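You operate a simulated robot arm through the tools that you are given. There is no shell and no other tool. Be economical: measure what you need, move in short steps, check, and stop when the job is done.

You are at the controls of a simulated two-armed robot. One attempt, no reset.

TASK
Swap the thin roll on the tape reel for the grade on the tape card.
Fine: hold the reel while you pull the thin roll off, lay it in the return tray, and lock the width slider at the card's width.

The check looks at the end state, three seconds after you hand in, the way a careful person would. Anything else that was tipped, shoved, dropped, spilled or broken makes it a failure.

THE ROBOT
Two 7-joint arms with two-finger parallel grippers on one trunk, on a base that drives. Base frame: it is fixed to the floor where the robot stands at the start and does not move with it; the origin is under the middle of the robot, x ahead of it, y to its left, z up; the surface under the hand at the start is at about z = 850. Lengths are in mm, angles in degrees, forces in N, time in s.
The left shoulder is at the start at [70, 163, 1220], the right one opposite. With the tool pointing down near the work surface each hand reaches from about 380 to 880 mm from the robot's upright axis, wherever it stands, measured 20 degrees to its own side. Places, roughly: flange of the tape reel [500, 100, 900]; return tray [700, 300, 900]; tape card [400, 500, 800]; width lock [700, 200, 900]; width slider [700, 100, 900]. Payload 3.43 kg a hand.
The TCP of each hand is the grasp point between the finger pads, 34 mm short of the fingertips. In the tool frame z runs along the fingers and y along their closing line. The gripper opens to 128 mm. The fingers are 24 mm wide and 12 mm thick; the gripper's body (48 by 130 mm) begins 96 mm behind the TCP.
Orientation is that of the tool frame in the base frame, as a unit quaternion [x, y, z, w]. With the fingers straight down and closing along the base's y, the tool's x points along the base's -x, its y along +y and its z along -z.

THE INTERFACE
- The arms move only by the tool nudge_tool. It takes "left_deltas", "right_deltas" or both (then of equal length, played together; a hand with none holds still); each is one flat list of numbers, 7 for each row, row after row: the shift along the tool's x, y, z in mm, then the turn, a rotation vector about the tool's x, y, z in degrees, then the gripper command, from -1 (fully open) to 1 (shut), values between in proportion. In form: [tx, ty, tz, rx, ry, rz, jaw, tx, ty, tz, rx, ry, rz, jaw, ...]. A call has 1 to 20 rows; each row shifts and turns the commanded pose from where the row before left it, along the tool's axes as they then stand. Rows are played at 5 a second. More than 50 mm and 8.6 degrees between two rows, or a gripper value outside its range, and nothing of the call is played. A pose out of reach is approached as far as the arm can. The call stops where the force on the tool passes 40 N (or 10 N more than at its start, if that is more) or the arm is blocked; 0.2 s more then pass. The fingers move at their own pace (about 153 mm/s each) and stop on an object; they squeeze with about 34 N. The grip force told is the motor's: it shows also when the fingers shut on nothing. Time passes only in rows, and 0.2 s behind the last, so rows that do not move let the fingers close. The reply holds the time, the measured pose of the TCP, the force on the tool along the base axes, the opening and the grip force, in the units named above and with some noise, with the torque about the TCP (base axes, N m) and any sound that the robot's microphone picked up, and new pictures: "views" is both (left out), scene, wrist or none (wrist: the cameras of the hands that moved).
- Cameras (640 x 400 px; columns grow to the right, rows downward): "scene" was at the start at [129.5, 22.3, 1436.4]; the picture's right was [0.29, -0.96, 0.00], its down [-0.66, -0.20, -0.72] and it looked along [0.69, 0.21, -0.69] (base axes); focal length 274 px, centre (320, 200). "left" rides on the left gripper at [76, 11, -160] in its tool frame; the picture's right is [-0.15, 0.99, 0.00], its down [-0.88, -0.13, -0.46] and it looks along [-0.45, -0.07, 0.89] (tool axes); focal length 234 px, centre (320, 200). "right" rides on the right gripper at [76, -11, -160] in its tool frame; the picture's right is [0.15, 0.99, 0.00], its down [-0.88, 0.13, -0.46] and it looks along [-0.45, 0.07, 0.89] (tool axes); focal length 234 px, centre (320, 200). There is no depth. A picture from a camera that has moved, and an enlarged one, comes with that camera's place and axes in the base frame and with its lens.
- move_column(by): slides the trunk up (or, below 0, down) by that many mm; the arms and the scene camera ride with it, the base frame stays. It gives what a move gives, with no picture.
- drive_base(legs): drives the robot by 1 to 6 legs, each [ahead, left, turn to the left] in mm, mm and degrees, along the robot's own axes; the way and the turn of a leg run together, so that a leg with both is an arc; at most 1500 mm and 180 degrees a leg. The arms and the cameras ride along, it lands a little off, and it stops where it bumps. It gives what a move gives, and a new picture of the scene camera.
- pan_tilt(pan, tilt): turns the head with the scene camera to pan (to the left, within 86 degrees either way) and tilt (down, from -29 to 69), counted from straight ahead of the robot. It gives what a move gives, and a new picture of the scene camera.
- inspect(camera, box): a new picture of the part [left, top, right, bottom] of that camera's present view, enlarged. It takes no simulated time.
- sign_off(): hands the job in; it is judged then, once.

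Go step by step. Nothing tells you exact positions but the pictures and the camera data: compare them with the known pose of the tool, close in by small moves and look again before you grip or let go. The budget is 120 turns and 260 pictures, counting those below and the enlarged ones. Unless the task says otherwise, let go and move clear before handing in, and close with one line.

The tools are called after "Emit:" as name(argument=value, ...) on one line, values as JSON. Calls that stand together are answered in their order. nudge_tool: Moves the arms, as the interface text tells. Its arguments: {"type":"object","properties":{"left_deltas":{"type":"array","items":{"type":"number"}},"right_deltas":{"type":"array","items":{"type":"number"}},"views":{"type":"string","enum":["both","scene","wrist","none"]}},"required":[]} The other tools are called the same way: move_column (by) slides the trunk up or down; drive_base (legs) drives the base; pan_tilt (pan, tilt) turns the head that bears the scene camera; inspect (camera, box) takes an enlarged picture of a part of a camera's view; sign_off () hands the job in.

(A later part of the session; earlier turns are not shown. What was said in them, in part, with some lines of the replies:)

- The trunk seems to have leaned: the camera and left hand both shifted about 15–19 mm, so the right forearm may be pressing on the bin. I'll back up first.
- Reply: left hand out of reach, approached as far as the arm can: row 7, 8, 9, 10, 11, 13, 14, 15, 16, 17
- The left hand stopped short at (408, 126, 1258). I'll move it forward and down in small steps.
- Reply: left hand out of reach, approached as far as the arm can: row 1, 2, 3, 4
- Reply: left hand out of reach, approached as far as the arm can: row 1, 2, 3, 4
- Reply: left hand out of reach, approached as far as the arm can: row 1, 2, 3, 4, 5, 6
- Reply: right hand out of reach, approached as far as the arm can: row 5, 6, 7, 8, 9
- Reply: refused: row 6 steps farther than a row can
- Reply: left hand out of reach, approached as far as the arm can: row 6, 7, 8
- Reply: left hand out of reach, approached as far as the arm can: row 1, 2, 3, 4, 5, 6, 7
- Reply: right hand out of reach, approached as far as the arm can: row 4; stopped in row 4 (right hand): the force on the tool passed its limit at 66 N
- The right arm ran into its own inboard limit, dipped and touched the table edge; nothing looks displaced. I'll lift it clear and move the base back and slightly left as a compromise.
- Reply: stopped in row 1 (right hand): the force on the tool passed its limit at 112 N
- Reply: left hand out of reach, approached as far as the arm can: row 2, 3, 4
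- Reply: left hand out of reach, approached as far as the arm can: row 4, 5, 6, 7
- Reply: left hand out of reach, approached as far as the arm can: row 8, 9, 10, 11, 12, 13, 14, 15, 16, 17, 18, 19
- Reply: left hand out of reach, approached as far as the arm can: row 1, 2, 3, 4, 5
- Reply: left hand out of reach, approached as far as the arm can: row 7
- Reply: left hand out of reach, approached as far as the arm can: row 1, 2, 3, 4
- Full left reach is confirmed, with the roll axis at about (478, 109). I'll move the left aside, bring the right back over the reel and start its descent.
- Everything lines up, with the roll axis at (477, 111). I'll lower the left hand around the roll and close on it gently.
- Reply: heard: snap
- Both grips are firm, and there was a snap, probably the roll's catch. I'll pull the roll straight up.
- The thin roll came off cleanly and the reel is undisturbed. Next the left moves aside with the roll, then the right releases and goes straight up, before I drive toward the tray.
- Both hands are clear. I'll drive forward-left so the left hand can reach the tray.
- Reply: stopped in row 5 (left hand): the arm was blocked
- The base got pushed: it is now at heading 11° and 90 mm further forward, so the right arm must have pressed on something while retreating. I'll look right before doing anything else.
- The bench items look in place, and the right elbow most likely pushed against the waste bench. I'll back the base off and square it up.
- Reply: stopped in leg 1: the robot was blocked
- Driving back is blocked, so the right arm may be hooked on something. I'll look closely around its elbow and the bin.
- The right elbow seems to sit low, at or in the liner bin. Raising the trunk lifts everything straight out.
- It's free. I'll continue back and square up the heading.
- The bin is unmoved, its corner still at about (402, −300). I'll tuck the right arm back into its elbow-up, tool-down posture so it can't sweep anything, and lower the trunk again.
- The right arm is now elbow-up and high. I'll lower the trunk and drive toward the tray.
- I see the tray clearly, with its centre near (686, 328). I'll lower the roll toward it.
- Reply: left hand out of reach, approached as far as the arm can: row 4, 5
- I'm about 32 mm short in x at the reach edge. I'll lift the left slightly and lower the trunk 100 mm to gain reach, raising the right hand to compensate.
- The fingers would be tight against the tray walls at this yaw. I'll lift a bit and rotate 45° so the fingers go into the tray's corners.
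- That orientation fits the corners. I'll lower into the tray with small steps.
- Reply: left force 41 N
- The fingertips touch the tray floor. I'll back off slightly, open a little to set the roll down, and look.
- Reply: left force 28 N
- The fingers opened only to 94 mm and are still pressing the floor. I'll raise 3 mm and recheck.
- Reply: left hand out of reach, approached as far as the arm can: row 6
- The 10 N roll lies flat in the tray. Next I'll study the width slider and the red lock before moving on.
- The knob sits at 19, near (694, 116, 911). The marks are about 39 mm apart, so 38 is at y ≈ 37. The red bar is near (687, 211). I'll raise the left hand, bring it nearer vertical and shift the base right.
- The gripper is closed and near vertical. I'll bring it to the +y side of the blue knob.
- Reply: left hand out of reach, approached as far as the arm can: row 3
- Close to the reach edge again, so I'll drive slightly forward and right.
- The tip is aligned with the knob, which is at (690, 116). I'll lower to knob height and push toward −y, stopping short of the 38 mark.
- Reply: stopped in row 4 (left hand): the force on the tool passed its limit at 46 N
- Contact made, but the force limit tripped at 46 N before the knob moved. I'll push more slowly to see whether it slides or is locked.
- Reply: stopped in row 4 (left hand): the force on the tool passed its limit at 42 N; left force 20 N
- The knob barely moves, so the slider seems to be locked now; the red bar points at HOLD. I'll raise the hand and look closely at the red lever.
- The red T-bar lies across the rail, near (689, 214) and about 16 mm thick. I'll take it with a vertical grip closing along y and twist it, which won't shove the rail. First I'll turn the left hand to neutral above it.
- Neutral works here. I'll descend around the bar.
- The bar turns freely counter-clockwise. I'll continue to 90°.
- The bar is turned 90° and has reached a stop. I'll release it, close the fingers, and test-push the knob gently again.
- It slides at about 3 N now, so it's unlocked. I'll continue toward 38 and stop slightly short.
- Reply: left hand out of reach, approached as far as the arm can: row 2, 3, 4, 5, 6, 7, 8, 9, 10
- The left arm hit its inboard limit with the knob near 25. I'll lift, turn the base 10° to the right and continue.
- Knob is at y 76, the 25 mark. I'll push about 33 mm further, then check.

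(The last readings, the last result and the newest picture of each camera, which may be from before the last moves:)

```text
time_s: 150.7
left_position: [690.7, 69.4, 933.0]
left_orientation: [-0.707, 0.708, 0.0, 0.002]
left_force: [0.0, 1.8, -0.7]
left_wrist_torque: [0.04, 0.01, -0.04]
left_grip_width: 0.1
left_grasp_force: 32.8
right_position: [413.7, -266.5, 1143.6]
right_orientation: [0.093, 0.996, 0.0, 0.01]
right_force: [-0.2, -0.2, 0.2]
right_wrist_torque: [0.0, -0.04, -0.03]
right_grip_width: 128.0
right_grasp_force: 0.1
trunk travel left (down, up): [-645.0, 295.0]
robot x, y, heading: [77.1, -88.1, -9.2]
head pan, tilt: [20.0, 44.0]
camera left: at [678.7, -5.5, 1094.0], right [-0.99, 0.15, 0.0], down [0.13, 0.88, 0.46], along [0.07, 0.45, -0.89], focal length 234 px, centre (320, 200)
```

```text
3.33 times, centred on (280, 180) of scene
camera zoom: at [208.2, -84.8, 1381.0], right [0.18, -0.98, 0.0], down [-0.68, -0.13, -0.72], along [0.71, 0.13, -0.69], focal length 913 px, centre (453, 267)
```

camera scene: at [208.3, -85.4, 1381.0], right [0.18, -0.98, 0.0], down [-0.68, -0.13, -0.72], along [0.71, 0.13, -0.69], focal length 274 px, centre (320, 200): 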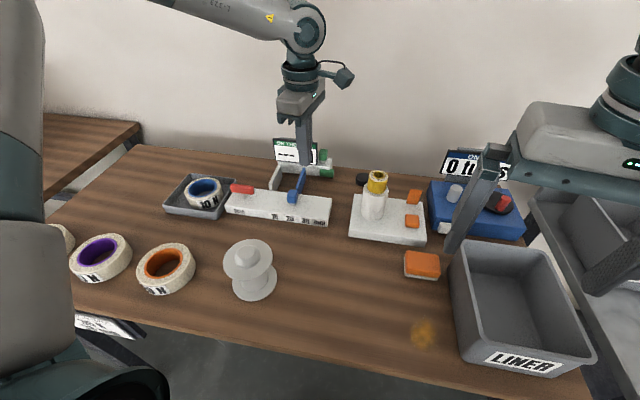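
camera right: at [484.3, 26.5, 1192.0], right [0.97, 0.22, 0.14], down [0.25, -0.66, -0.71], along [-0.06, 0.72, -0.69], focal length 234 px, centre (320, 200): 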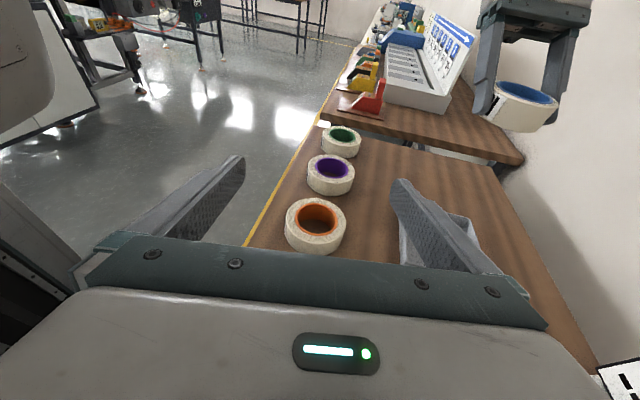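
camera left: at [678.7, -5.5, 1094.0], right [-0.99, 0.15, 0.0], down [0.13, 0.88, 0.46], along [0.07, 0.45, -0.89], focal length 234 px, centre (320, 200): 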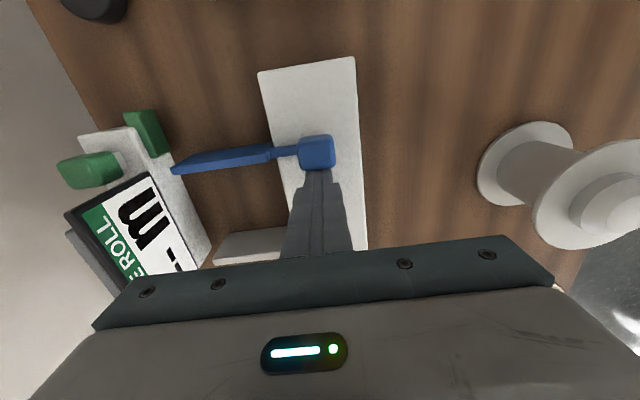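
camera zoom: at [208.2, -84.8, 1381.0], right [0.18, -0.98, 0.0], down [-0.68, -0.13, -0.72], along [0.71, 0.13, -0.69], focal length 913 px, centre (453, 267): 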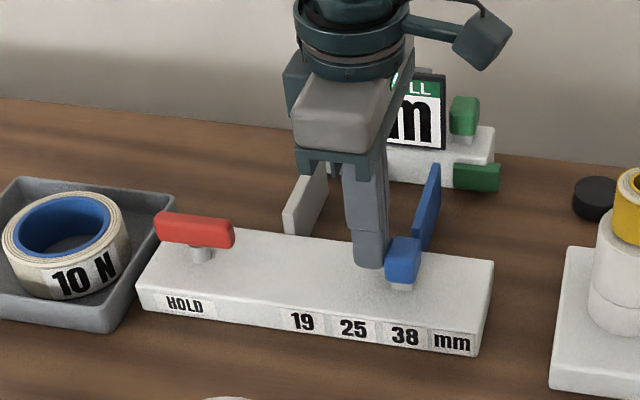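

Emit:
nudge_tool(left_deltas=[3, 0, 0, 0, 0, 0, 1, 3, 0, 0, 0, 0, 0, 1, 0, 0, 0, 0, 0, 0, 1, 0, 0, 0, 0, 0, 0, 1], views="wrist")

Emit:
inspect(camera="left", box=[220, 80, 420, 220])

Emit:
inspect(camera="scene", box=[240, 160, 350, 240])

```text
time_s: 151.7
left_position: [690.3, 63.6, 933.2]
left_orientation: [0.707, -0.707, 0.0, -0.003]
left_force: [0.1, 0.2, 0.1]
left_wrist_torque: [-0.01, 0.04, 0.02]
left_grip_width: 0.0
left_grasp_force: 33.0
right_position: [413.2, -265.3, 1142.8]
right_orientation: [0.093, 0.996, 0.0, 0.01]
right_force: [-0.3, 0.4, -0.4]
right_wrist_torque: [-0.01, 0.01, 0.0]
right_grip_width: 128.3
right_grasp_force: 0.2
trunk travel left (down, up): [-645.0, 295.0]
robot x, y, heading: [77.5, -90.3, -9.2]
head pan, tilt: [20.0, 44.0]
camera left: at [678.4, -12.7, 1093.8], right [-0.99, 0.15, 0.0], down [0.13, 0.88, 0.46], along [0.07, 0.45, -0.89], focal length 234 px, centre (320, 200)
```

left: 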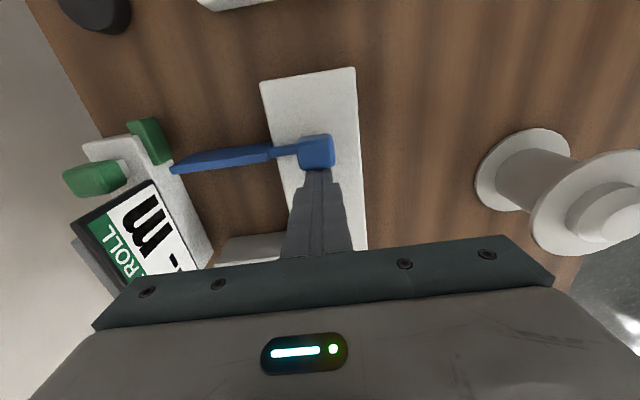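

```text
2.86 times, centred on (320, 150) of left
camera zoom: at [678.4, -12.7, 1093.8], right [-0.99, 0.15, 0.0], down [0.13, 0.88, 0.46], along [0.07, 0.45, -0.89], focal length 669 px, centre (320, 343)
```

zoom: 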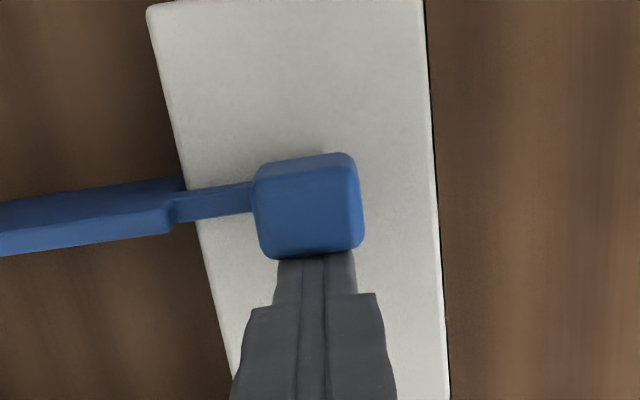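

```text
5.00 times, centred on (295, 200) of scene
camera zoom: at [208.4, -85.0, 1381.0], right [0.18, -0.98, 0.0], down [-0.68, -0.13, -0.72], along [0.71, 0.13, -0.69], focal length 1370 px, centre (445, 200)
```

zoom: 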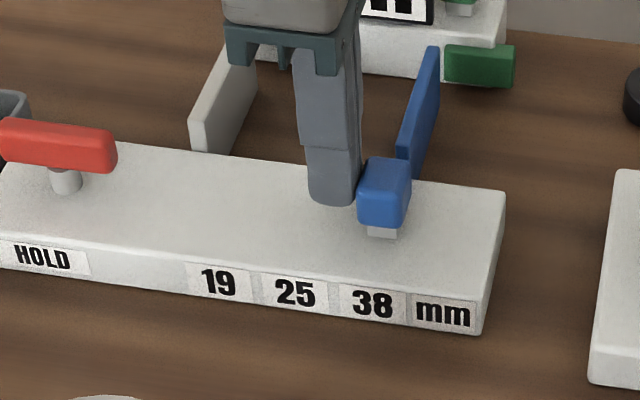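

The knob is at about 38 (y ≈ 37–38). I'll nudge 1 mm more, back off, go up and over the red bar, and descend around it.

Emit:
nudge_tool(left_deltas=[1, 0, 0, 0, 0, 0, 1, 0, 0, 0, 0, 0, 0, 1, -6, 0, 0, 0, 0, 0, 1, -6, 0, 0, 0, 0, 0, 1, 0, 0, -35, 0, 0, 0, 1, 0, 0, -35, 0, 0, 0, 1, -46, 0, 0, 0, 0, 0, 0.25, -46, 0, 0, 0, 0, 0, 0.25, -44, 0, 0, 0, 0, 0, 0.25, 0, 0, 0, 0, 0, 0, 0.25], views="wrist")

Emit:
inspect(camera="left", box=[220, 60, 420, 220])

Emit:
inspect(camera="scene", box=[210, 120, 350, 240])

```text
time_s: 153.9
left_position: [690.4, 209.5, 1001.9]
left_orientation: [-0.707, 0.707, 0.0, 0.003]
left_force: [0.3, -0.8, 0.1]
left_wrist_torque: [0.03, 0.03, 0.0]
left_grip_width: 48.0
left_grasp_force: 0.1
right_position: [413.9, -267.0, 1143.4]
right_orientation: [0.093, 0.996, 0.0, 0.011]
right_force: [-0.8, 0.1, 0.6]
right_wrist_torque: [0.03, -0.01, 0.04]
right_grip_width: 128.3
right_grasp_force: 0.0
trunk travel left (down, up): [-645.0, 295.0]
robot x, y, heading: [75.7, -88.4, -9.3]
head pan, tilt: [20.0, 44.0]
camera left: at [677.5, 133.5, 1161.9], right [-0.99, 0.15, 0.0], down [0.13, 0.88, 0.46], along [0.07, 0.45, -0.89], focal length 234 px, centre (320, 200)
```

left: 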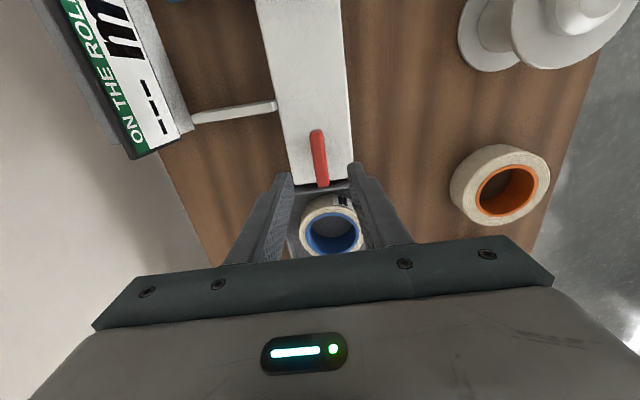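

```text
2.50 times, centred on (320, 140) of left
camera zoom: at [677.5, 133.5, 1161.9], right [-0.99, 0.15, 0.0], down [0.13, 0.88, 0.46], along [0.07, 0.45, -0.89], focal length 585 px, centre (320, 350)
```

zoom: 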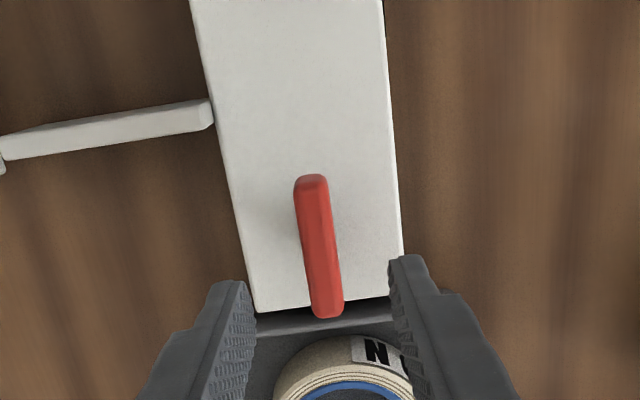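

```text
3.33 times, centred on (280, 180) of scene
camera zoom: at [208.7, -85.8, 1380.9], right [0.18, -0.98, 0.0], down [-0.68, -0.13, -0.72], along [0.71, 0.13, -0.69], focal length 913 px, centre (453, 267)
```

zoom: 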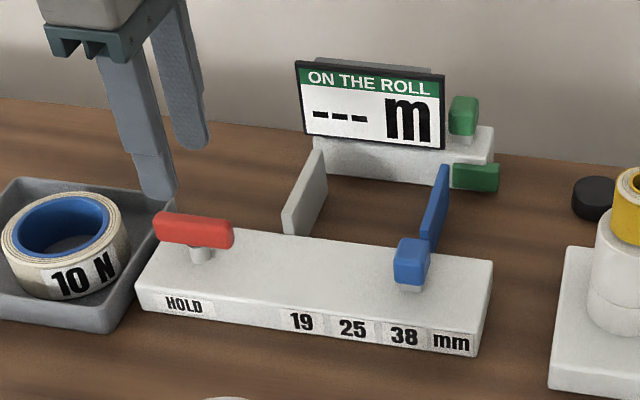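

Knob sits at 38. I'll descend on the bar, grip it and turn it back 90° clockwise to HOLD.

Emit:
nudge_tool(left_deltas=[0, 0.5, 36, 0, 0, 0, 0.25, 0, 0.3, 35, 0, 0, 0, 0.25, 0, 0, 0, 0, 0, 0, 0.5, 0, 0, 0, 0, 0, 0, 0.7, 0, 0, 0, 0, 0, 0, 0.8, 0, 0, 0, 0, 0, 0, 1, 0, 0, 0, 0, 0, 8, 1, 0, 0, 0, 0, 0, 8, 1, 0, 0, 0, 0, 0, 8, 1, 0, 0, 0, 0, 0, 8, 1, 0, 0, 0, 0, 0, 8, 1, 0, 0, 0, 0, 0, 8, 1, 0, 0, 0, 0, 0, 8, 1, 0, 0, 0, 0, 0, 8, 1, 0, 0, 0, 0, 0, 8, 1, 0, 0, 0, 0, 0, 8, 1, 0, 0, 0, 0, 0, 8, 1, 0, 0, 0, 0, 0, 3, 1], views="wrist")

Emit:
inspect(camera="scene", box=[210, 120, 350, 240])

```text
time_s: 157.7
left_position: [689.3, 211.7, 930.4]
left_orientation: [0.009, 1.0, 0.001, -0.001]
left_force: [-16.2, -6.0, -32.8]
left_wrist_torque: [-0.69, 0.12, 1.22]
left_grip_width: 15.3
left_grasp_force: 45.2
right_position: [413.8, -264.9, 1143.5]
right_orientation: [0.093, 0.996, -0.001, 0.011]
right_force: [-0.3, 0.8, 0.0]
right_wrist_torque: [-0.01, -0.01, -0.01]
right_grip_width: 127.9
right_grasp_force: 0.0
trunk travel left (down, up): [-645.0, 295.0]
robot x, y, heading: [78.8, -89.4, -9.1]
head pan, tilt: [20.0, 44.0]
camera left: at [614.3, 224.0, 1090.8], right [0.16, 0.99, 0.0], down [0.88, -0.15, 0.45], along [0.45, -0.07, -0.89], focal length 234 px, centre (320, 200)
```

left: 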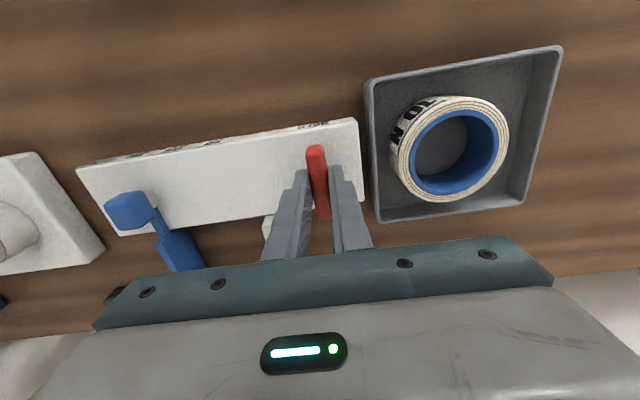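

```text
3.33 times, centred on (280, 180) of scene
camera zoom: at [209.4, -83.8, 1380.7], right [0.19, -0.98, 0.0], down [-0.68, -0.13, -0.72], along [0.71, 0.13, -0.7], focal length 913 px, centre (453, 267)
```

zoom: 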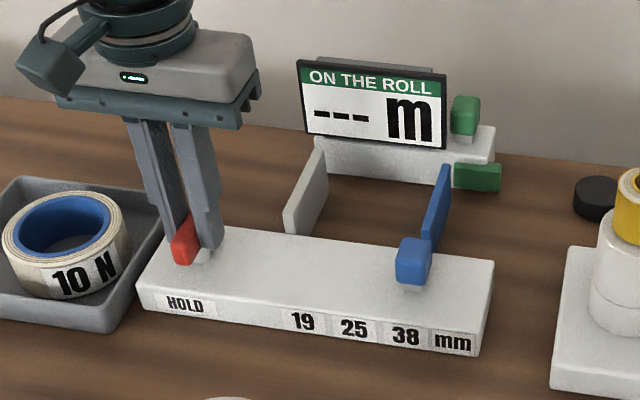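

The bar is back across the rail at its stop, so the slider is locked at 38. I'll release, lift clear, and drive to where the left hand can pick the purple roll.

Emit:
nudge_tool(left_deltas=[0, 0, 0, 0, 0, 0, 0.4, 0, 0, 0, 0, 0, 0, 0.3, 0, 0, -30, 0, 0, 0, 0.3, 0, 0, -45, 0, 0, 0, -1, 0, 0, -45, 0, 0, 0, -1], views="none")

Emit:
inspect(camera="scene", box=[210, 120, 350, 240])

Emit:
drive_base(legs=[[-120, 0, 0], [0, 0, 9.3], [-60, 189, 0]])

```text
time_s: 158.9
left_position: [683.7, 207.6, 1054.1]
left_orientation: [0.009, 1.0, 0.001, 0.001]
left_force: [0.8, -0.4, 0.5]
left_wrist_torque: [0.02, 0.02, 0.02]
left_grip_width: 128.0
left_grasp_force: 0.1
right_position: [412.6, -265.4, 1144.4]
right_orientation: [0.093, 0.996, 0.0, 0.011]
right_force: [0.1, 0.1, -0.8]
right_wrist_torque: [0.02, 0.01, 0.01]
right_grip_width: 128.1
right_grasp_force: 0.1
trunk travel left (down, up): [-645.0, 295.0]
robot x, y, heading: [77.8, -90.8, -9.5]
head pan, tilt: [20.0, 44.0]
```

```text
3.33 times, centred on (280, 180) of scene
camera zoom: at [206.9, -85.3, 1381.1], right [0.18, -0.98, 0.0], down [-0.68, -0.13, -0.72], along [0.71, 0.13, -0.69], focal length 913 px, centre (453, 267)
```

zoom: 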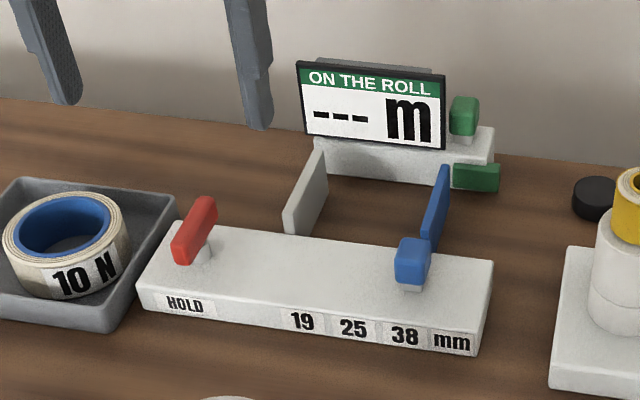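

```text
time_s: 161.9
left_position: [453.8, 510.2, 1054.9]
left_orientation: [-0.073, 0.997, 0.002, 0.002]
left_force: [-0.3, 0.7, -0.4]
left_wrist_torque: [0.02, 0.0, 0.01]
left_grip_width: 128.1
left_grasp_force: 0.1
right_position: [260.3, -1.3, 1142.7]
right_orientation: [0.014, 1.0, 0.001, 0.01]
right_force: [-0.2, 0.5, 0.4]
right_wrist_torque: [-0.03, -0.01, 0.01]
right_grip_width: 128.1
right_grasp_force: 0.1
trunk travel left (down, up): [-645.0, 295.0]
robot x, y, heading: [-99.9, 120.0, -0.2]
head pan, tilt: [20.0, 44.0]
camera scene: at [28.6, 144.3, 1381.0], right [0.34, -0.94, 0.0], down [-0.65, -0.24, -0.72], along [0.68, 0.24, -0.69], focal length 274 px, centre (320, 200)
```

scene: 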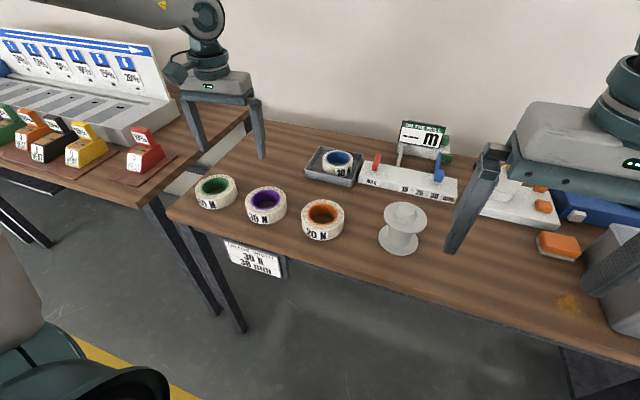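

I'll square up the left hand over the purple roll and look.

Emit:
nudge_tool(left_deltas=[0, 0, 0, 0, 0, 8.4, -1, 0, -32, 20, 0, 0, 0, -1, 0, -31, 30, 0, 0, 0, -1, 0, 0, 30, 0, 0, 0, -1, 0, 0, 0, 0, 0, 0, -1], views="wrist")

Emit:
inspect(camera="left", box=[180, 60, 460, 240])

```text
time_s: 163.1
left_position: [450.1, 446.2, 974.8]
left_orientation: [0.002, 1.0, 0.002, 0.002]
left_force: [0.1, 0.2, 0.3]
left_wrist_torque: [0.0, 0.0, -0.01]
left_grip_width: 127.9
left_grasp_force: 0.1
right_position: [260.1, -1.1, 1143.1]
right_orientation: [0.013, 1.0, 0.0, 0.01]
right_force: [-0.1, -0.4, -0.1]
right_wrist_torque: [-0.01, 0.03, -0.01]
right_grip_width: 128.2
right_grasp_force: 0.0
trunk travel left (down, up): [-645.0, 295.0]
robot x, y, heading: [-101.2, 120.1, -0.3]
head pan, tilt: [20.0, 44.0]
camera left: at [373.6, 457.4, 1136.0], right [0.15, 0.99, 0.0], down [0.88, -0.13, 0.46], along [0.45, -0.07, -0.89], focal length 234 px, centre (320, 200)
```

left: 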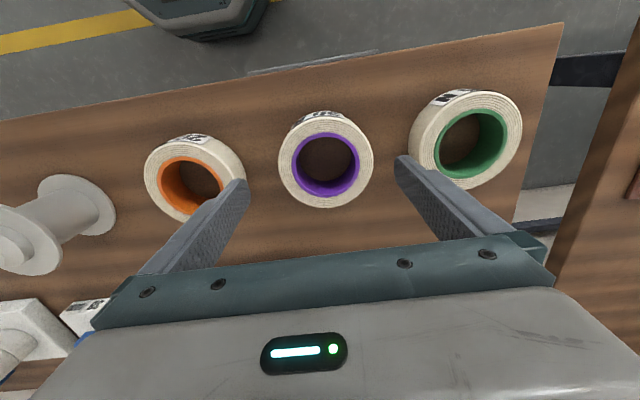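

```text
2.22 times, centred on (320, 150) of left
camera zoom: at [373.6, 457.4, 1136.0], right [0.15, 0.99, 0.0], down [0.88, -0.13, 0.46], along [0.45, -0.07, -0.89], focal length 520 px, centre (320, 311)
```

zoom: 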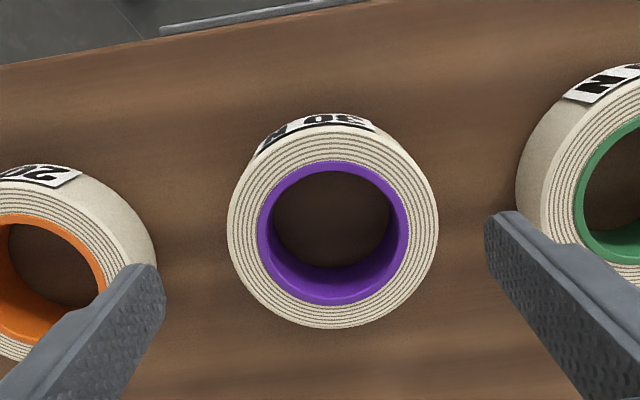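

The purple roll's centre is at about (455, 451). I'll correct and descend, checking before closing.

Emit:
nudge_tool(left_deltas=[-4.5, 4.5, 25, 0, 0, 0, -1, 0, 0, 25, 0, 0, 0, -1, 0, 0, 0, 0, 0, 0, -1], views="none")

Emit:
inspect(camera="left", box=[180, 60, 460, 240])

```text
time_s: 163.9
left_position: [456.3, 450.1, 924.6]
left_orientation: [0.002, 1.0, 0.001, 0.002]
left_force: [-0.7, 0.0, 0.1]
left_wrist_torque: [0.01, 0.02, -0.01]
left_grip_width: 128.0
left_grasp_force: 0.0
right_position: [261.1, -1.9, 1143.3]
right_orientation: [0.013, 1.0, 0.001, 0.01]
right_force: [0.2, 0.0, -0.6]
right_wrist_torque: [0.02, -0.02, -0.02]
right_grip_width: 128.0
right_grasp_force: 0.0
trunk travel left (down, up): [-645.0, 295.0]
robot x, y, heading: [-100.3, 118.1, -0.5]
head pan, tilt: [20.0, 44.0]
```

```text
2.22 times, centred on (320, 150) of left
camera zoom: at [379.3, 462.3, 1085.7], right [0.15, 0.99, 0.0], down [0.88, -0.14, 0.46], along [0.45, -0.07, -0.89], focal length 520 px, centre (320, 311)
```

zoom: 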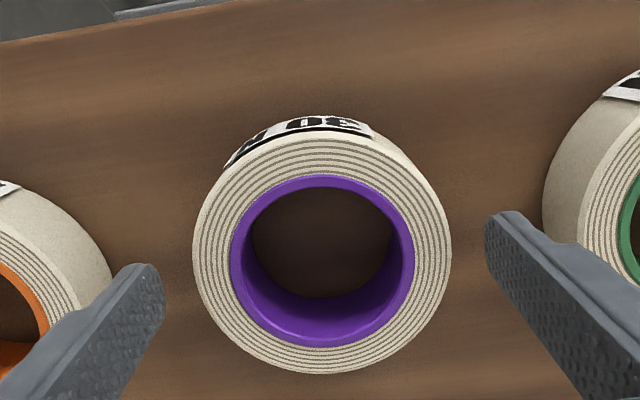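

Aligned within 1–2 mm. I'll descend and close gently.

Emit:
nudge_tool(left_deltas=[1, 1, 18, 0, 0, 0, -1, 0, 0.3, 17.5, 0, 0, 0, -1, 0, 0, 0, 0, 0, 0, -0.8, 0, 0, 0, 0, 0, 0, -0.7, 0, 0, 0, 0, 0, 0, -0.65, 0, 0, 0, 0, 0, 0, -0.6, 0, 0, 0, 0, 0, 0, -0.5, 0, 0, 0, 0, 0, 0, 1, 0, 0, 0, 0, 0, 0, 1], views="wrist")

```text
time_s: 165.9
left_position: [457.2, 451.8, 888.2]
left_orientation: [0.002, 1.0, 0.002, 0.001]
left_force: [-0.4, -1.8, 0.3]
left_wrist_torque: [-0.16, -0.01, -0.02]
left_grip_width: 103.9
left_grasp_force: 33.9
right_position: [261.2, -1.4, 1143.3]
right_orientation: [0.013, 1.0, 0.001, 0.01]
right_force: [-0.1, -0.1, -0.7]
right_wrist_torque: [-0.03, -0.01, -0.01]
right_grip_width: 127.7
right_grasp_force: 0.1
trunk travel left (down, up): [-645.0, 295.0]
robot x, y, heading: [-97.1, 117.7, -0.2]
head pan, tilt: [20.0, 44.0]
camera left: at [380.3, 464.4, 1048.4], right [0.15, 0.99, 0.0], down [0.88, -0.14, 0.46], along [0.45, -0.07, -0.89], focal length 234 px, centre (320, 200)
```

left: 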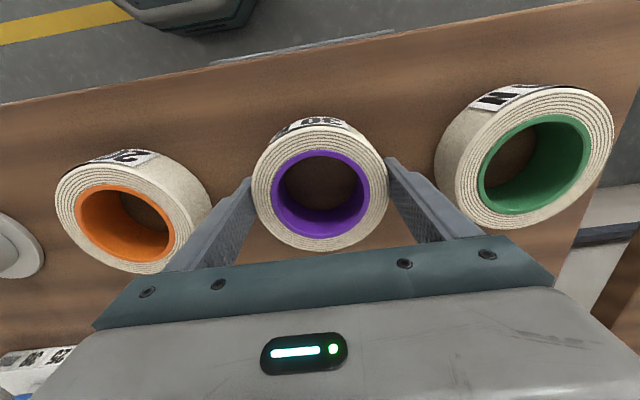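

The purple roll is gripped at 104 mm. I'll lift it and drive so the reel is within the left hand's comfortable zone.

Emit:
nudge_tool(left_deltas=[0, 0, -15, 0, 0, 0, 1, 0, 0, -40, 0, 0, 0, 1, 0, 0, -45, 0, 0, 0, 1, 0, 0, -45, 0, 0, 0, 1, 0, 0, -40, 0, 0, 0, 1], views="wrist")

Emit:
drive_base(legs=[[-74, -284, 0]])

```text
time_s: 167.1
left_position: [455.4, 451.4, 1073.7]
left_orientation: [0.002, 1.0, 0.002, 0.002]
left_force: [-0.3, -0.8, -2.0]
left_wrist_torque: [0.02, 0.02, 0.03]
left_grip_width: 104.2
left_grasp_force: 34.1
right_position: [259.4, -1.8, 1143.1]
right_orientation: [0.013, 1.0, 0.0, 0.011]
right_force: [-0.1, 0.3, 0.1]
right_wrist_torque: [-0.01, -0.02, 0.01]
right_grip_width: 128.0
right_grasp_force: 0.1
trunk travel left (down, up): [-645.0, 295.0]
robot x, y, heading: [-102.1, 117.9, -0.3]
head pan, tilt: [20.0, 44.0]
camera left: at [380.0, 463.0, 1234.2], right [0.15, 0.99, 0.0], down [0.88, -0.14, 0.46], along [0.45, -0.07, -0.89], focal length 234 px, centre (320, 200)
```

left: 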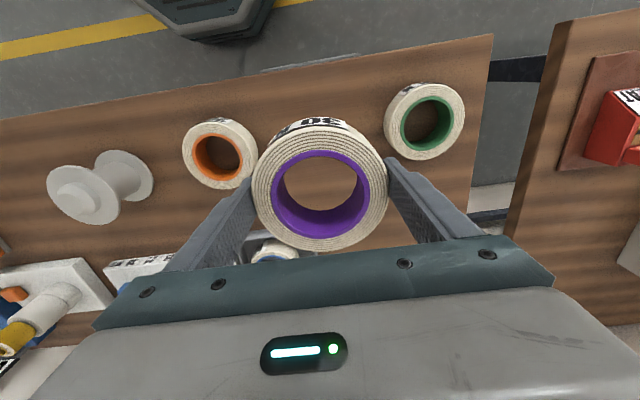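

```text
time_s: 169.2
left_position: [382.1, 168.0, 1071.8]
left_orientation: [0.004, 1.0, 0.002, 0.001]
left_force: [-0.3, 0.4, -1.4]
left_wrist_torque: [0.0, -0.02, 0.01]
left_grip_width: 104.2
left_grasp_force: 34.0
right_position: [183.3, -285.2, 1142.9]
right_orientation: [0.015, 1.0, 0.001, 0.011]
right_force: [0.3, 0.3, -0.3]
right_wrist_torque: [-0.01, -0.01, 0.0]
right_grip_width: 127.9
right_grasp_force: 0.1
trunk travel left (down, up): [-645.0, 295.0]
robot x, y, heading: [-179.8, -163.6, -0.3]
head pan, tilt: [20.0, 44.0]
camera scene: at [-47.2, -138.0, 1380.9], right [0.34, -0.94, 0.0], down [-0.65, -0.23, -0.72], along [0.68, 0.24, -0.7], focal length 274 px, centre (320, 200)
```

scene: 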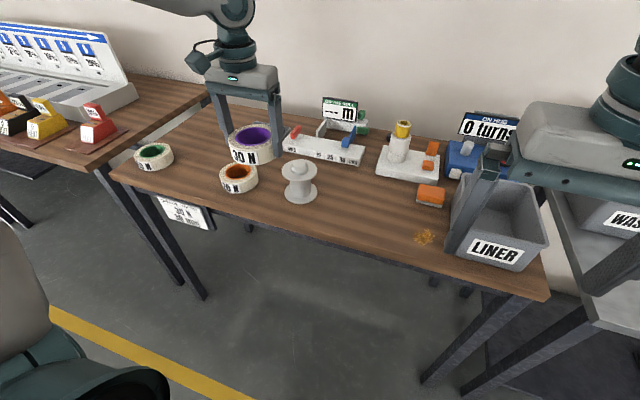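

Emit:
nudge_tool(left_deltas=[-33, -19.3, 0, 0, 0, 0, 1, -32, -19.3, 0, 0, 0, 0, 1, -31, -19.3, 0, 0, 0, 0, 1, 0, 0, 0, 0, 0, 0, 1])

Emit:
inspect(camera="left", box=[220, 100, 420, 260])

Emit:
inspect(camera="scene", box=[240, 100, 360, 220])

```text
time_s: 170.2
left_position: [478.1, 109.6, 1074.3]
left_orientation: [0.003, 1.0, 0.002, 0.001]
left_force: [-0.5, 0.1, -1.9]
left_wrist_torque: [-0.01, 0.01, 0.01]
left_grip_width: 104.1
left_grasp_force: 33.8
right_position: [183.9, -284.7, 1144.2]
right_orientation: [0.016, 1.0, 0.002, 0.01]
right_force: [-0.4, 0.3, -0.1]
right_wrist_torque: [-0.04, -0.02, 0.0]
right_grip_width: 128.3
right_grasp_force: 0.1
trunk travel left (down, up): [-645.0, 295.0]
robot x, y, heading: [-177.8, -163.1, -0.5]
head pan, tilt: [20.0, 44.0]
camera scene: at [-48.0, -138.0, 1381.0], right [0.34, -0.94, 0.0], down [-0.65, -0.23, -0.72], along [0.68, 0.24, -0.69], focal length 274 px, centre (320, 200)
camera left: at [402.4, 121.0, 1234.0], right [0.15, 0.99, 0.0], down [0.88, -0.14, 0.46], along [0.45, -0.07, -0.89], focal length 234 px, centre (320, 200)
```

scene: 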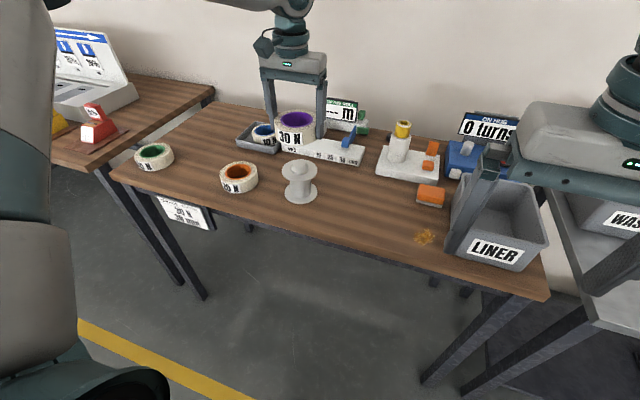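
left: 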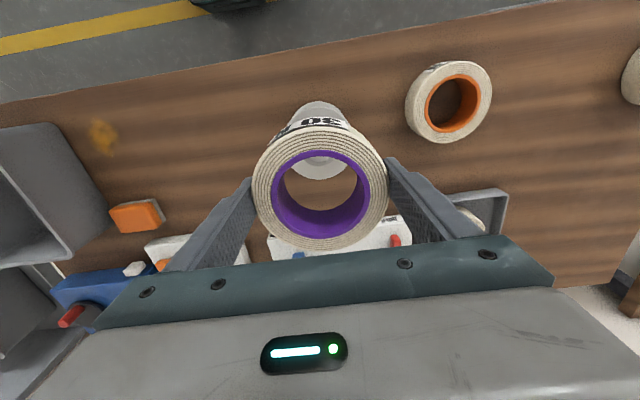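

```text
2.50 times, centred on (320, 180) of left
camera zoom: at [402.4, 121.0, 1234.0], right [0.15, 0.99, 0.0], down [0.88, -0.14, 0.46], along [0.45, -0.07, -0.89], focal length 585 px, centre (320, 250)
```

zoom: 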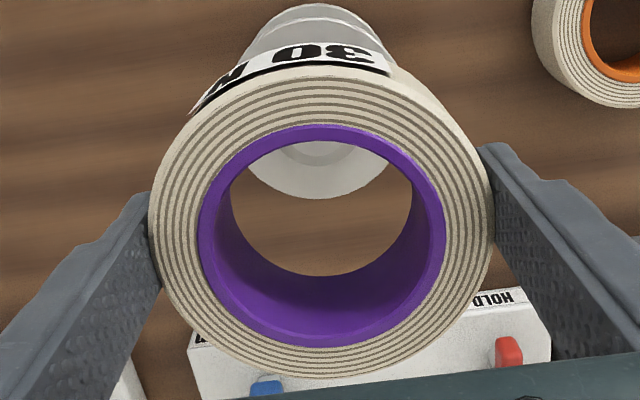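

```text
3.33 times, centred on (300, 160) of scene
camera zoom: at [-48.0, -138.0, 1381.0], right [0.34, -0.94, 0.0], down [-0.65, -0.23, -0.72], along [0.68, 0.24, -0.69], focal length 913 px, centre (387, 333)
```

zoom: 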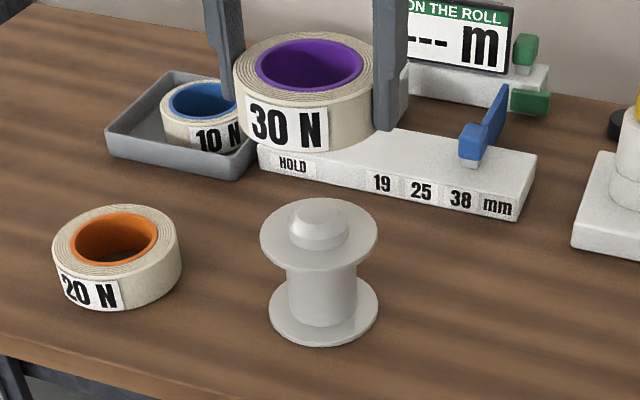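

The roll's centre sits a few mm behind the TCP in x. I'll correct +3.5 mm in x and lower to just above the hub to look through the hole.

Emit:
nudge_tool(left_deltas=[-3.5, 0, 30, 0, 0, 0, 1, 0, 0, 25, 0, 0, 0, 1, 0, 0, 0, 0, 0, 0, 1], views="none")

Emit:
inspect(camera="left", box=[220, 100, 420, 260])

Emit:
inspect(camera="scene", box=[240, 100, 360, 220])

```text
time_s: 170.9
left_position: [482.3, 109.5, 1019.3]
left_orientation: [0.005, 1.0, 0.003, 0.0]
left_force: [0.3, 0.7, -2.0]
left_wrist_torque: [0.04, -0.02, 0.03]
left_grip_width: 104.2
left_grasp_force: 34.5
right_position: [184.6, -284.6, 1143.0]
right_orientation: [0.016, 1.0, 0.001, 0.01]
right_force: [-0.3, 0.4, 0.0]
right_wrist_torque: [0.02, -0.02, -0.01]
right_grip_width: 127.7
right_grasp_force: 0.0
trunk travel left (down, up): [-645.0, 295.0]
robot x, y, heading: [-170.8, -163.9, -0.5]
head pan, tilt: [20.0, 44.0]
```

```text
2.50 times, centred on (320, 180) of left
camera zoom: at [405.6, 120.7, 1179.7], right [0.15, 0.99, 0.0], down [0.88, -0.14, 0.46], along [0.45, -0.07, -0.89], focal length 585 px, centre (320, 250)
```

zoom: 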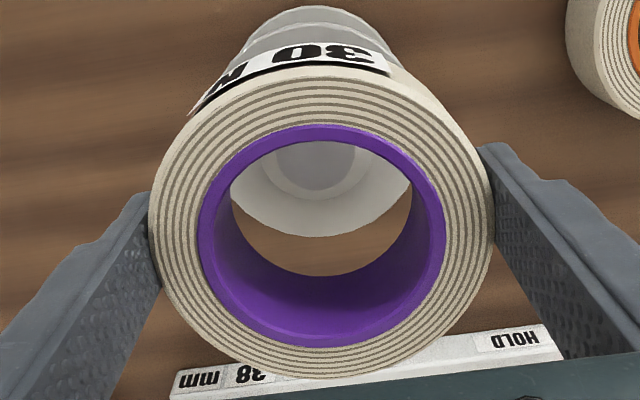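

```text
3.33 times, centred on (300, 160) of scene
camera zoom: at [-47.5, -138.7, 1381.0], right [0.34, -0.94, 0.0], down [-0.65, -0.23, -0.72], along [0.68, 0.24, -0.69], focal length 913 px, centre (387, 333)
```

zoom: 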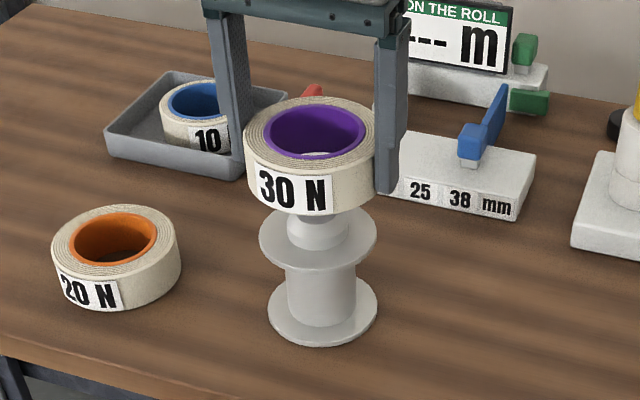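

Hub centred under the hole within a few mm. I'll lower slowly until contact.

Emit:
nudge_tool(left_deltas=[1, -1, 15, 0, 0, 0, 1, 0, 0, 12, 0, 0, 0, 1, 0, 0, 0, 0, 0, 0, 1], views="wrist")

Emit:
inspect(camera="left", box=[220, 100, 420, 260])

Emit:
inspect(camera="scene", box=[240, 100, 360, 220])

```text
time_s: 171.8
left_position: [479.7, 106.9, 991.3]
left_orientation: [0.003, 1.0, 0.002, 0.001]
left_force: [-0.6, -0.2, -1.3]
left_wrist_torque: [0.01, -0.01, 0.03]
left_grip_width: 104.0
left_grasp_force: 33.7
right_position: [183.5, -285.7, 1141.9]
right_orientation: [0.015, 1.0, 0.001, 0.011]
right_force: [-0.1, -0.2, 0.2]
right_wrist_torque: [0.02, 0.03, -0.02]
right_grip_width: 128.2
right_grasp_force: 0.0
trunk travel left (down, up): [-645.0, 295.0]
robot x, y, heading: [-176.4, -164.3, -0.2]
head pan, tilt: [20.0, 44.0]
camera left: at [404.0, 118.9, 1152.0], right [0.15, 0.99, 0.0], down [0.88, -0.14, 0.46], along [0.45, -0.07, -0.89], focal length 234 px, centre (320, 200)
```

left: 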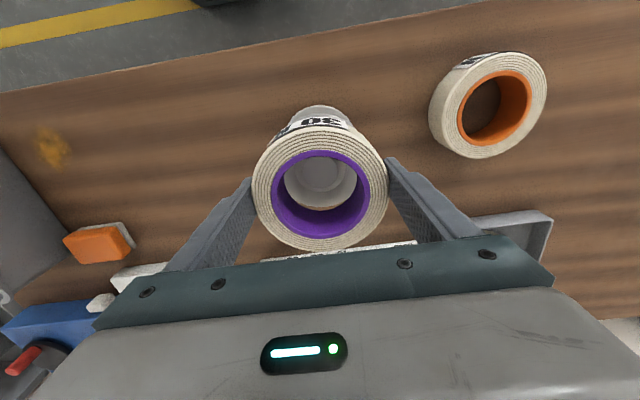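

```text
2.50 times, centred on (320, 180) of left
camera zoom: at [404.0, 118.9, 1152.0], right [0.15, 0.99, 0.0], down [0.88, -0.14, 0.46], along [0.45, -0.07, -0.89], focal length 585 px, centre (320, 250)
```

zoom: 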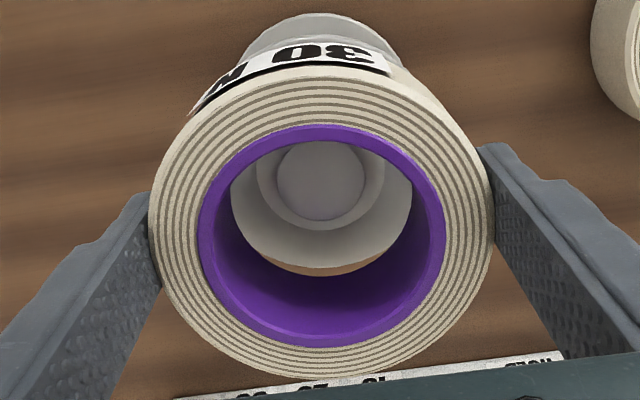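

```text
3.33 times, centred on (300, 160) of scene
camera zoom: at [-47.5, -138.5, 1381.0], right [0.34, -0.94, 0.0], down [-0.65, -0.23, -0.72], along [0.68, 0.24, -0.69], focal length 913 px, centre (387, 333)
```

zoom: 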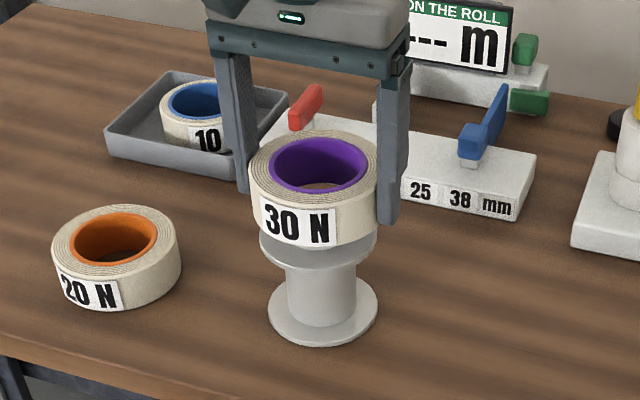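

Emit:
nudge_tool(left_deltas=[0.5, 0, 4, 0, 0, 0, 1, 0, 0, 3, 0, 0, 0, 1, 0, 0, 2, 0, 0, 0, 1, 0, 0, 1, 0, 0, 0, 1, 0, 0, 1, 0, 0, 0, 1, 0, 0, 0, 0, 0, 0, 1], views="none")

```text
time_s: 173.2
left_position: [480.2, 107.2, 979.7]
left_orientation: [0.004, 1.0, 0.0, 0.0]
left_force: [0.1, -0.6, -1.5]
left_wrist_torque: [0.02, 0.02, -0.02]
left_grip_width: 104.2
left_grasp_force: 34.1
right_position: [184.0, -285.3, 1143.1]
right_orientation: [0.016, 1.0, 0.0, 0.011]
right_force: [-1.0, -0.8, 0.0]
right_wrist_torque: [0.03, -0.01, -0.02]
right_grip_width: 128.1
right_grasp_force: 0.0
trunk travel left (down, up): [-645.0, 295.0]
robot x, y, heading: [-175.2, -167.8, -0.4]
head pan, tilt: [20.0, 44.0]
```

Emit:
nudge_tool(left_deltas=[0, 0, 1.5, 0, 0, 0, 1, 0, 0, 1.5, 0, 0, 0, 1, 0, 0, 1, 0, 0, 0, 1, 0, 0, 1, 0, 0, 0, 1, 0, 0, 0, 0, 0, 0, 1], views="none")

Emit:
inspect(camera="scene", box=[240, 100, 360, 220])

```text
time_s: 174.3
left_position: [481.5, 108.6, 974.5]
left_orientation: [0.003, 1.0, 0.001, 0.0]
left_force: [-1.2, 0.0, -2.3]
left_wrist_torque: [0.0, 0.01, 0.03]
left_grip_width: 104.1
left_grasp_force: 34.3
right_position: [184.3, -286.3, 1143.5]
right_orientation: [0.015, 1.0, 0.001, 0.011]
right_force: [-0.3, -0.5, 0.8]
right_wrist_torque: [0.03, -0.01, 0.0]
right_grip_width: 128.1
right_grasp_force: 0.1
trunk travel left (down, up): [-645.0, 295.0]
robot x, y, heading: [-176.4, -162.6, -0.5]
head pan, tilt: [20.0, 44.0]
```

```text
3.33 times, centred on (300, 160) of scene
camera zoom: at [-47.3, -138.4, 1381.0], right [0.34, -0.94, 0.0], down [-0.65, -0.23, -0.72], along [0.68, 0.24, -0.69], focal length 913 px, centre (387, 333)
```

zoom: 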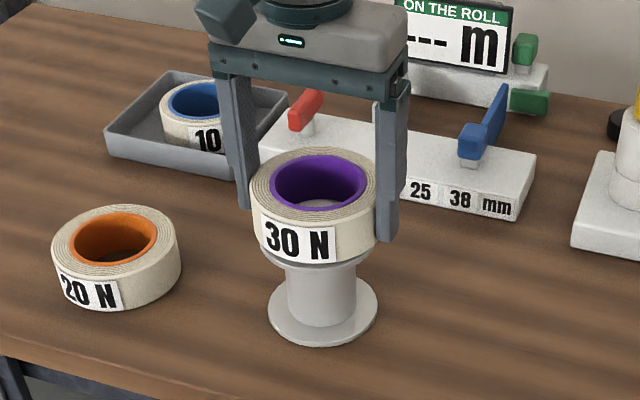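

Emit:
nudge_tool(left_deltas=[0, 0, 1, 0, 0, 0, 1, 0, 0, 1, 0, 0, 0, 1, 0, 0, 1, 0, 0, 0, 1, 0, 0, 1, 0, 0, 0, 1, 0, 0, 1, 0, 0, 0, 1, 0, 0, 0, 0, 0, 0, 1], views="none")

Emit:
inspect(camera="left", box=[220, 100, 420, 260])

```text
time_s: 175.8
left_position: [479.3, 106.0, 971.6]
left_orientation: [0.004, 1.0, 0.002, 0.004]
left_force: [3.9, 2.2, 22.2]
left_wrist_torque: [-0.45, 0.57, -0.03]
left_grip_width: 104.1
left_grasp_force: 34.6
right_position: [180.3, -285.8, 1144.0]
right_orientation: [0.016, 1.0, 0.0, 0.012]
right_force: [0.5, 0.4, 0.5]
right_wrist_torque: [0.02, -0.01, 0.02]
right_grip_width: 128.0
right_grasp_force: 0.1
trunk travel left (down, up): [-645.0, 295.0]
robot x, y, heading: [-176.8, -162.9, -0.7]
head pan, tilt: [20.0, 44.0]
```

```text
2.50 times, centred on (320, 180) of left
camera zoom: at [402.8, 118.3, 1132.2], right [0.15, 0.99, 0.0], down [0.88, -0.14, 0.46], along [0.46, -0.07, -0.89], focal length 585 px, centre (320, 250)
```

zoom: 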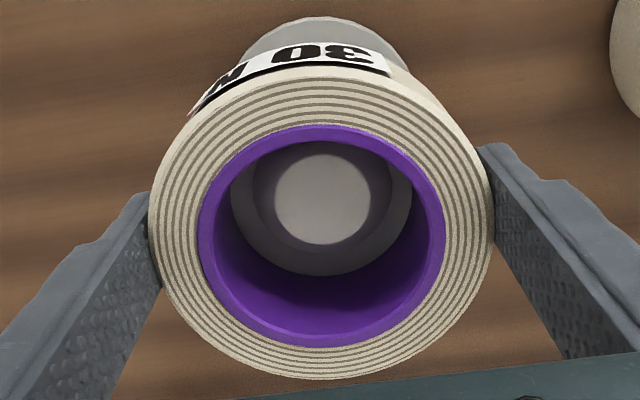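

The roll is seated on the flange and centred on the hub. I'll ease off 1 mm, open gently and lift away.

Emit:
nudge_tool(left_deltas=[0, 0, -1, 0, 0, 0, 1, 0, 0, 0, 0, 0, 0, -0.6, 0, 0, 0, 0, 0, 0, -0.7, 0, 0, 0, 0, 0, 0, -0.8, 0, 0, 0, 0, 0, 0, -0.95, 0, 0, -5, 0, 0, 0, -0.95, 0, 0, -20, 0, 0, 0, -0.95, 0, 0, -30, 0, 0, 0, -0.95, 0, 0, -40, 0, 0, 0, -0.95])

Emit:
inspect(camera="left", box=[220, 60, 420, 220])

Emit:
inspect(camera="scene", box=[240, 100, 360, 220])

```text
time_s: 177.8
left_position: [479.3, 107.9, 1064.7]
left_orientation: [0.005, 1.0, 0.003, 0.002]
left_force: [-0.5, 0.5, 0.5]
left_wrist_torque: [0.04, -0.02, 0.01]
left_grip_width: 124.7
left_grasp_force: 0.0
right_position: [182.8, -287.0, 1142.7]
right_orientation: [0.015, 1.0, 0.001, 0.011]
right_force: [-0.4, -0.9, 0.4]
right_wrist_torque: [-0.02, -0.03, -0.05]
right_grip_width: 128.0
right_grasp_force: 0.2
trunk travel left (down, up): [-645.0, 295.0]
robot x, y, heading: [-176.1, -165.3, -0.4]
head pan, tilt: [20.0, 44.0]
camera scene: at [-48.7, -138.9, 1381.1], right [0.34, -0.94, 0.0], down [-0.65, -0.23, -0.72], along [0.68, 0.24, -0.69], focal length 274 px, centre (320, 200)
camera left: at [403.3, 120.2, 1224.9], right [0.16, 0.99, 0.0], down [0.88, -0.14, 0.46], along [0.45, -0.07, -0.89], focal length 234 px, centre (320, 200)
```

scene: 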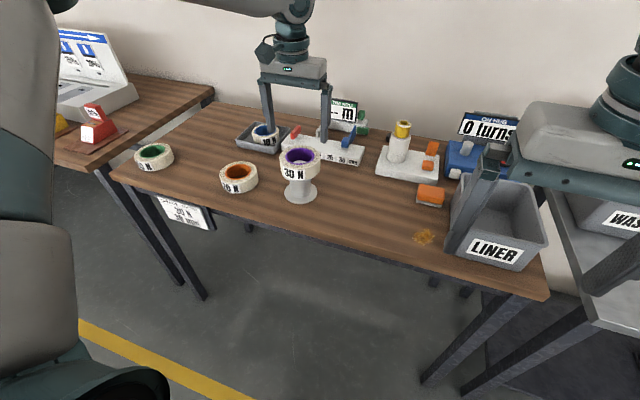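
left: 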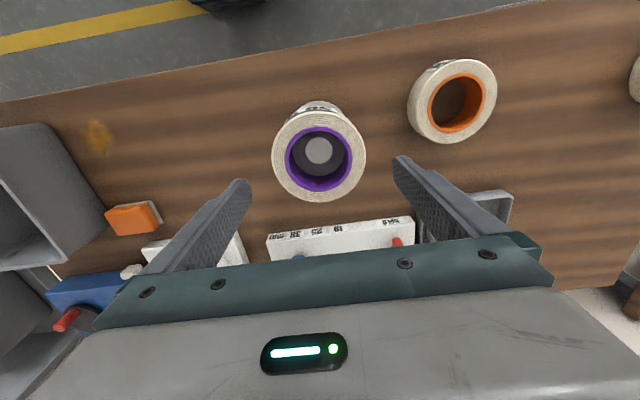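

```text
2.50 times, centred on (320, 140) of left
camera zoom: at [403.3, 120.2, 1224.9], right [0.16, 0.99, 0.0], down [0.88, -0.14, 0.46], along [0.45, -0.07, -0.89], focal length 585 px, centre (320, 350)
```

zoom: 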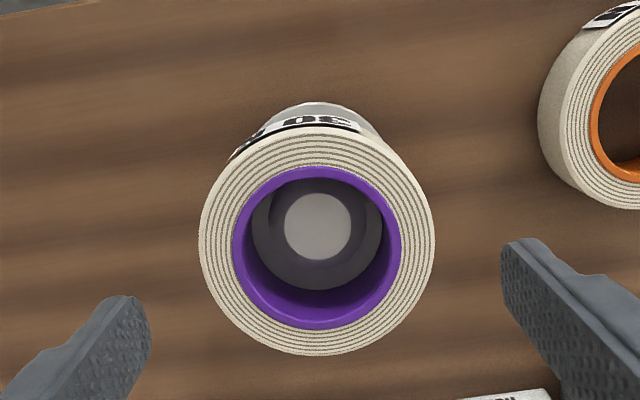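

```text
3.33 times, centred on (300, 160) of scene
camera zoom: at [-48.7, -138.9, 1381.1], right [0.34, -0.94, 0.0], down [-0.65, -0.23, -0.72], along [0.68, 0.24, -0.69], focal length 913 px, centre (387, 333)
```

zoom: 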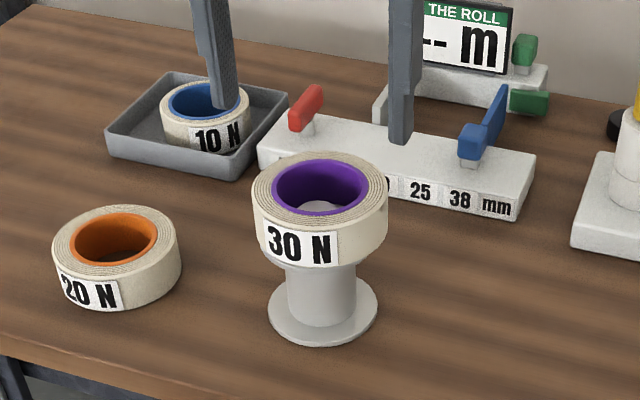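

The 30 N roll sits flat and centred on the reel. I'll move the left hand clear and take a final look at everything.

Emit:
nudge_tool(left_deltas=[0, 0, -40, 0, 0, 0, -1, 20, 20, -30, 0, 0, 0, -1, 30, 30, 0, 0, 0, 0, -1, 30, 30, 0, 0, 0, 0, -1, 30, 30, 0, 0, 0, 0, -1], views="scene")

Emit:
inspect(camera="scene", box=[220, 100, 380, 220])

Emit:
inspect(camera="scene", box=[340, 100, 600, 280])

```text
time_s: 178.9
left_position: [365.6, 222.2, 1133.0]
left_orientation: [0.005, 1.0, 0.001, 0.001]
left_force: [-0.1, 0.4, -0.2]
left_wrist_torque: [-0.02, -0.04, -0.01]
left_grip_width: 128.2
left_grasp_force: 0.0
right_position: [181.7, -283.7, 1143.0]
right_orientation: [0.016, 1.0, 0.0, 0.012]
right_force: [1.1, 0.3, -0.4]
right_wrist_torque: [-0.03, -0.03, 0.01]
right_grip_width: 128.1
right_grasp_force: 0.1
trunk travel left (down, up): [-645.0, 295.0]
robot x, y, heading: [-178.0, -164.3, -0.3]
head pan, tilt: [20.0, 44.0]
camera scene: at [-49.6, -136.8, 1381.2], right [0.33, -0.94, 0.0], down [-0.65, -0.23, -0.72], along [0.68, 0.24, -0.69], focal length 274 px, centre (320, 200)
```

scene: 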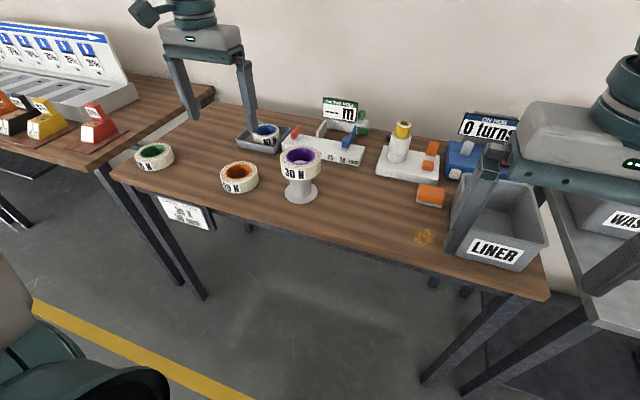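

```text
3.33 times, centred on (300, 160) of scene
camera zoom: at [-49.6, -136.8, 1381.2], right [0.33, -0.94, 0.0], down [-0.65, -0.23, -0.72], along [0.68, 0.24, -0.69], focal length 913 px, centre (387, 333)
```

zoom: 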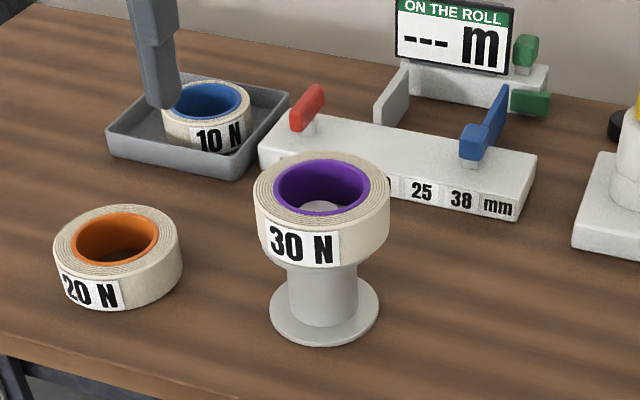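

```text
2.22 times, centred on (470, 190) of scene
camera zoom: at [-49.6, -136.8, 1381.2], right [0.33, -0.94, 0.0], down [-0.65, -0.23, -0.72], along [0.68, 0.24, -0.69], focal length 609 px, centre (-13, 222)
```

zoom: 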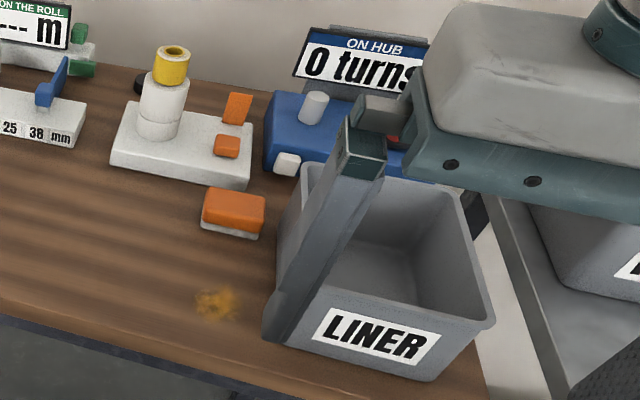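

The 30 N roll is on the reel, the 10 N roll lies in the tray, the slider is at 38 with the lock at HOLD, and nothing else is out of place. I'm handing in.

Emit:
sign_off()

```text
The job is handed in.
```

The reel now carries the 30 N roll, the thin 10 N roll is flat in the return tray, and the slider is set at 38 mm with the red lock turned back to HOLD. I held the reel while pulling the old roll off. Along the way the right arm hit the table edge and the liner bin, but I saw nothing displaced. I did not push-test the lock after setting it.
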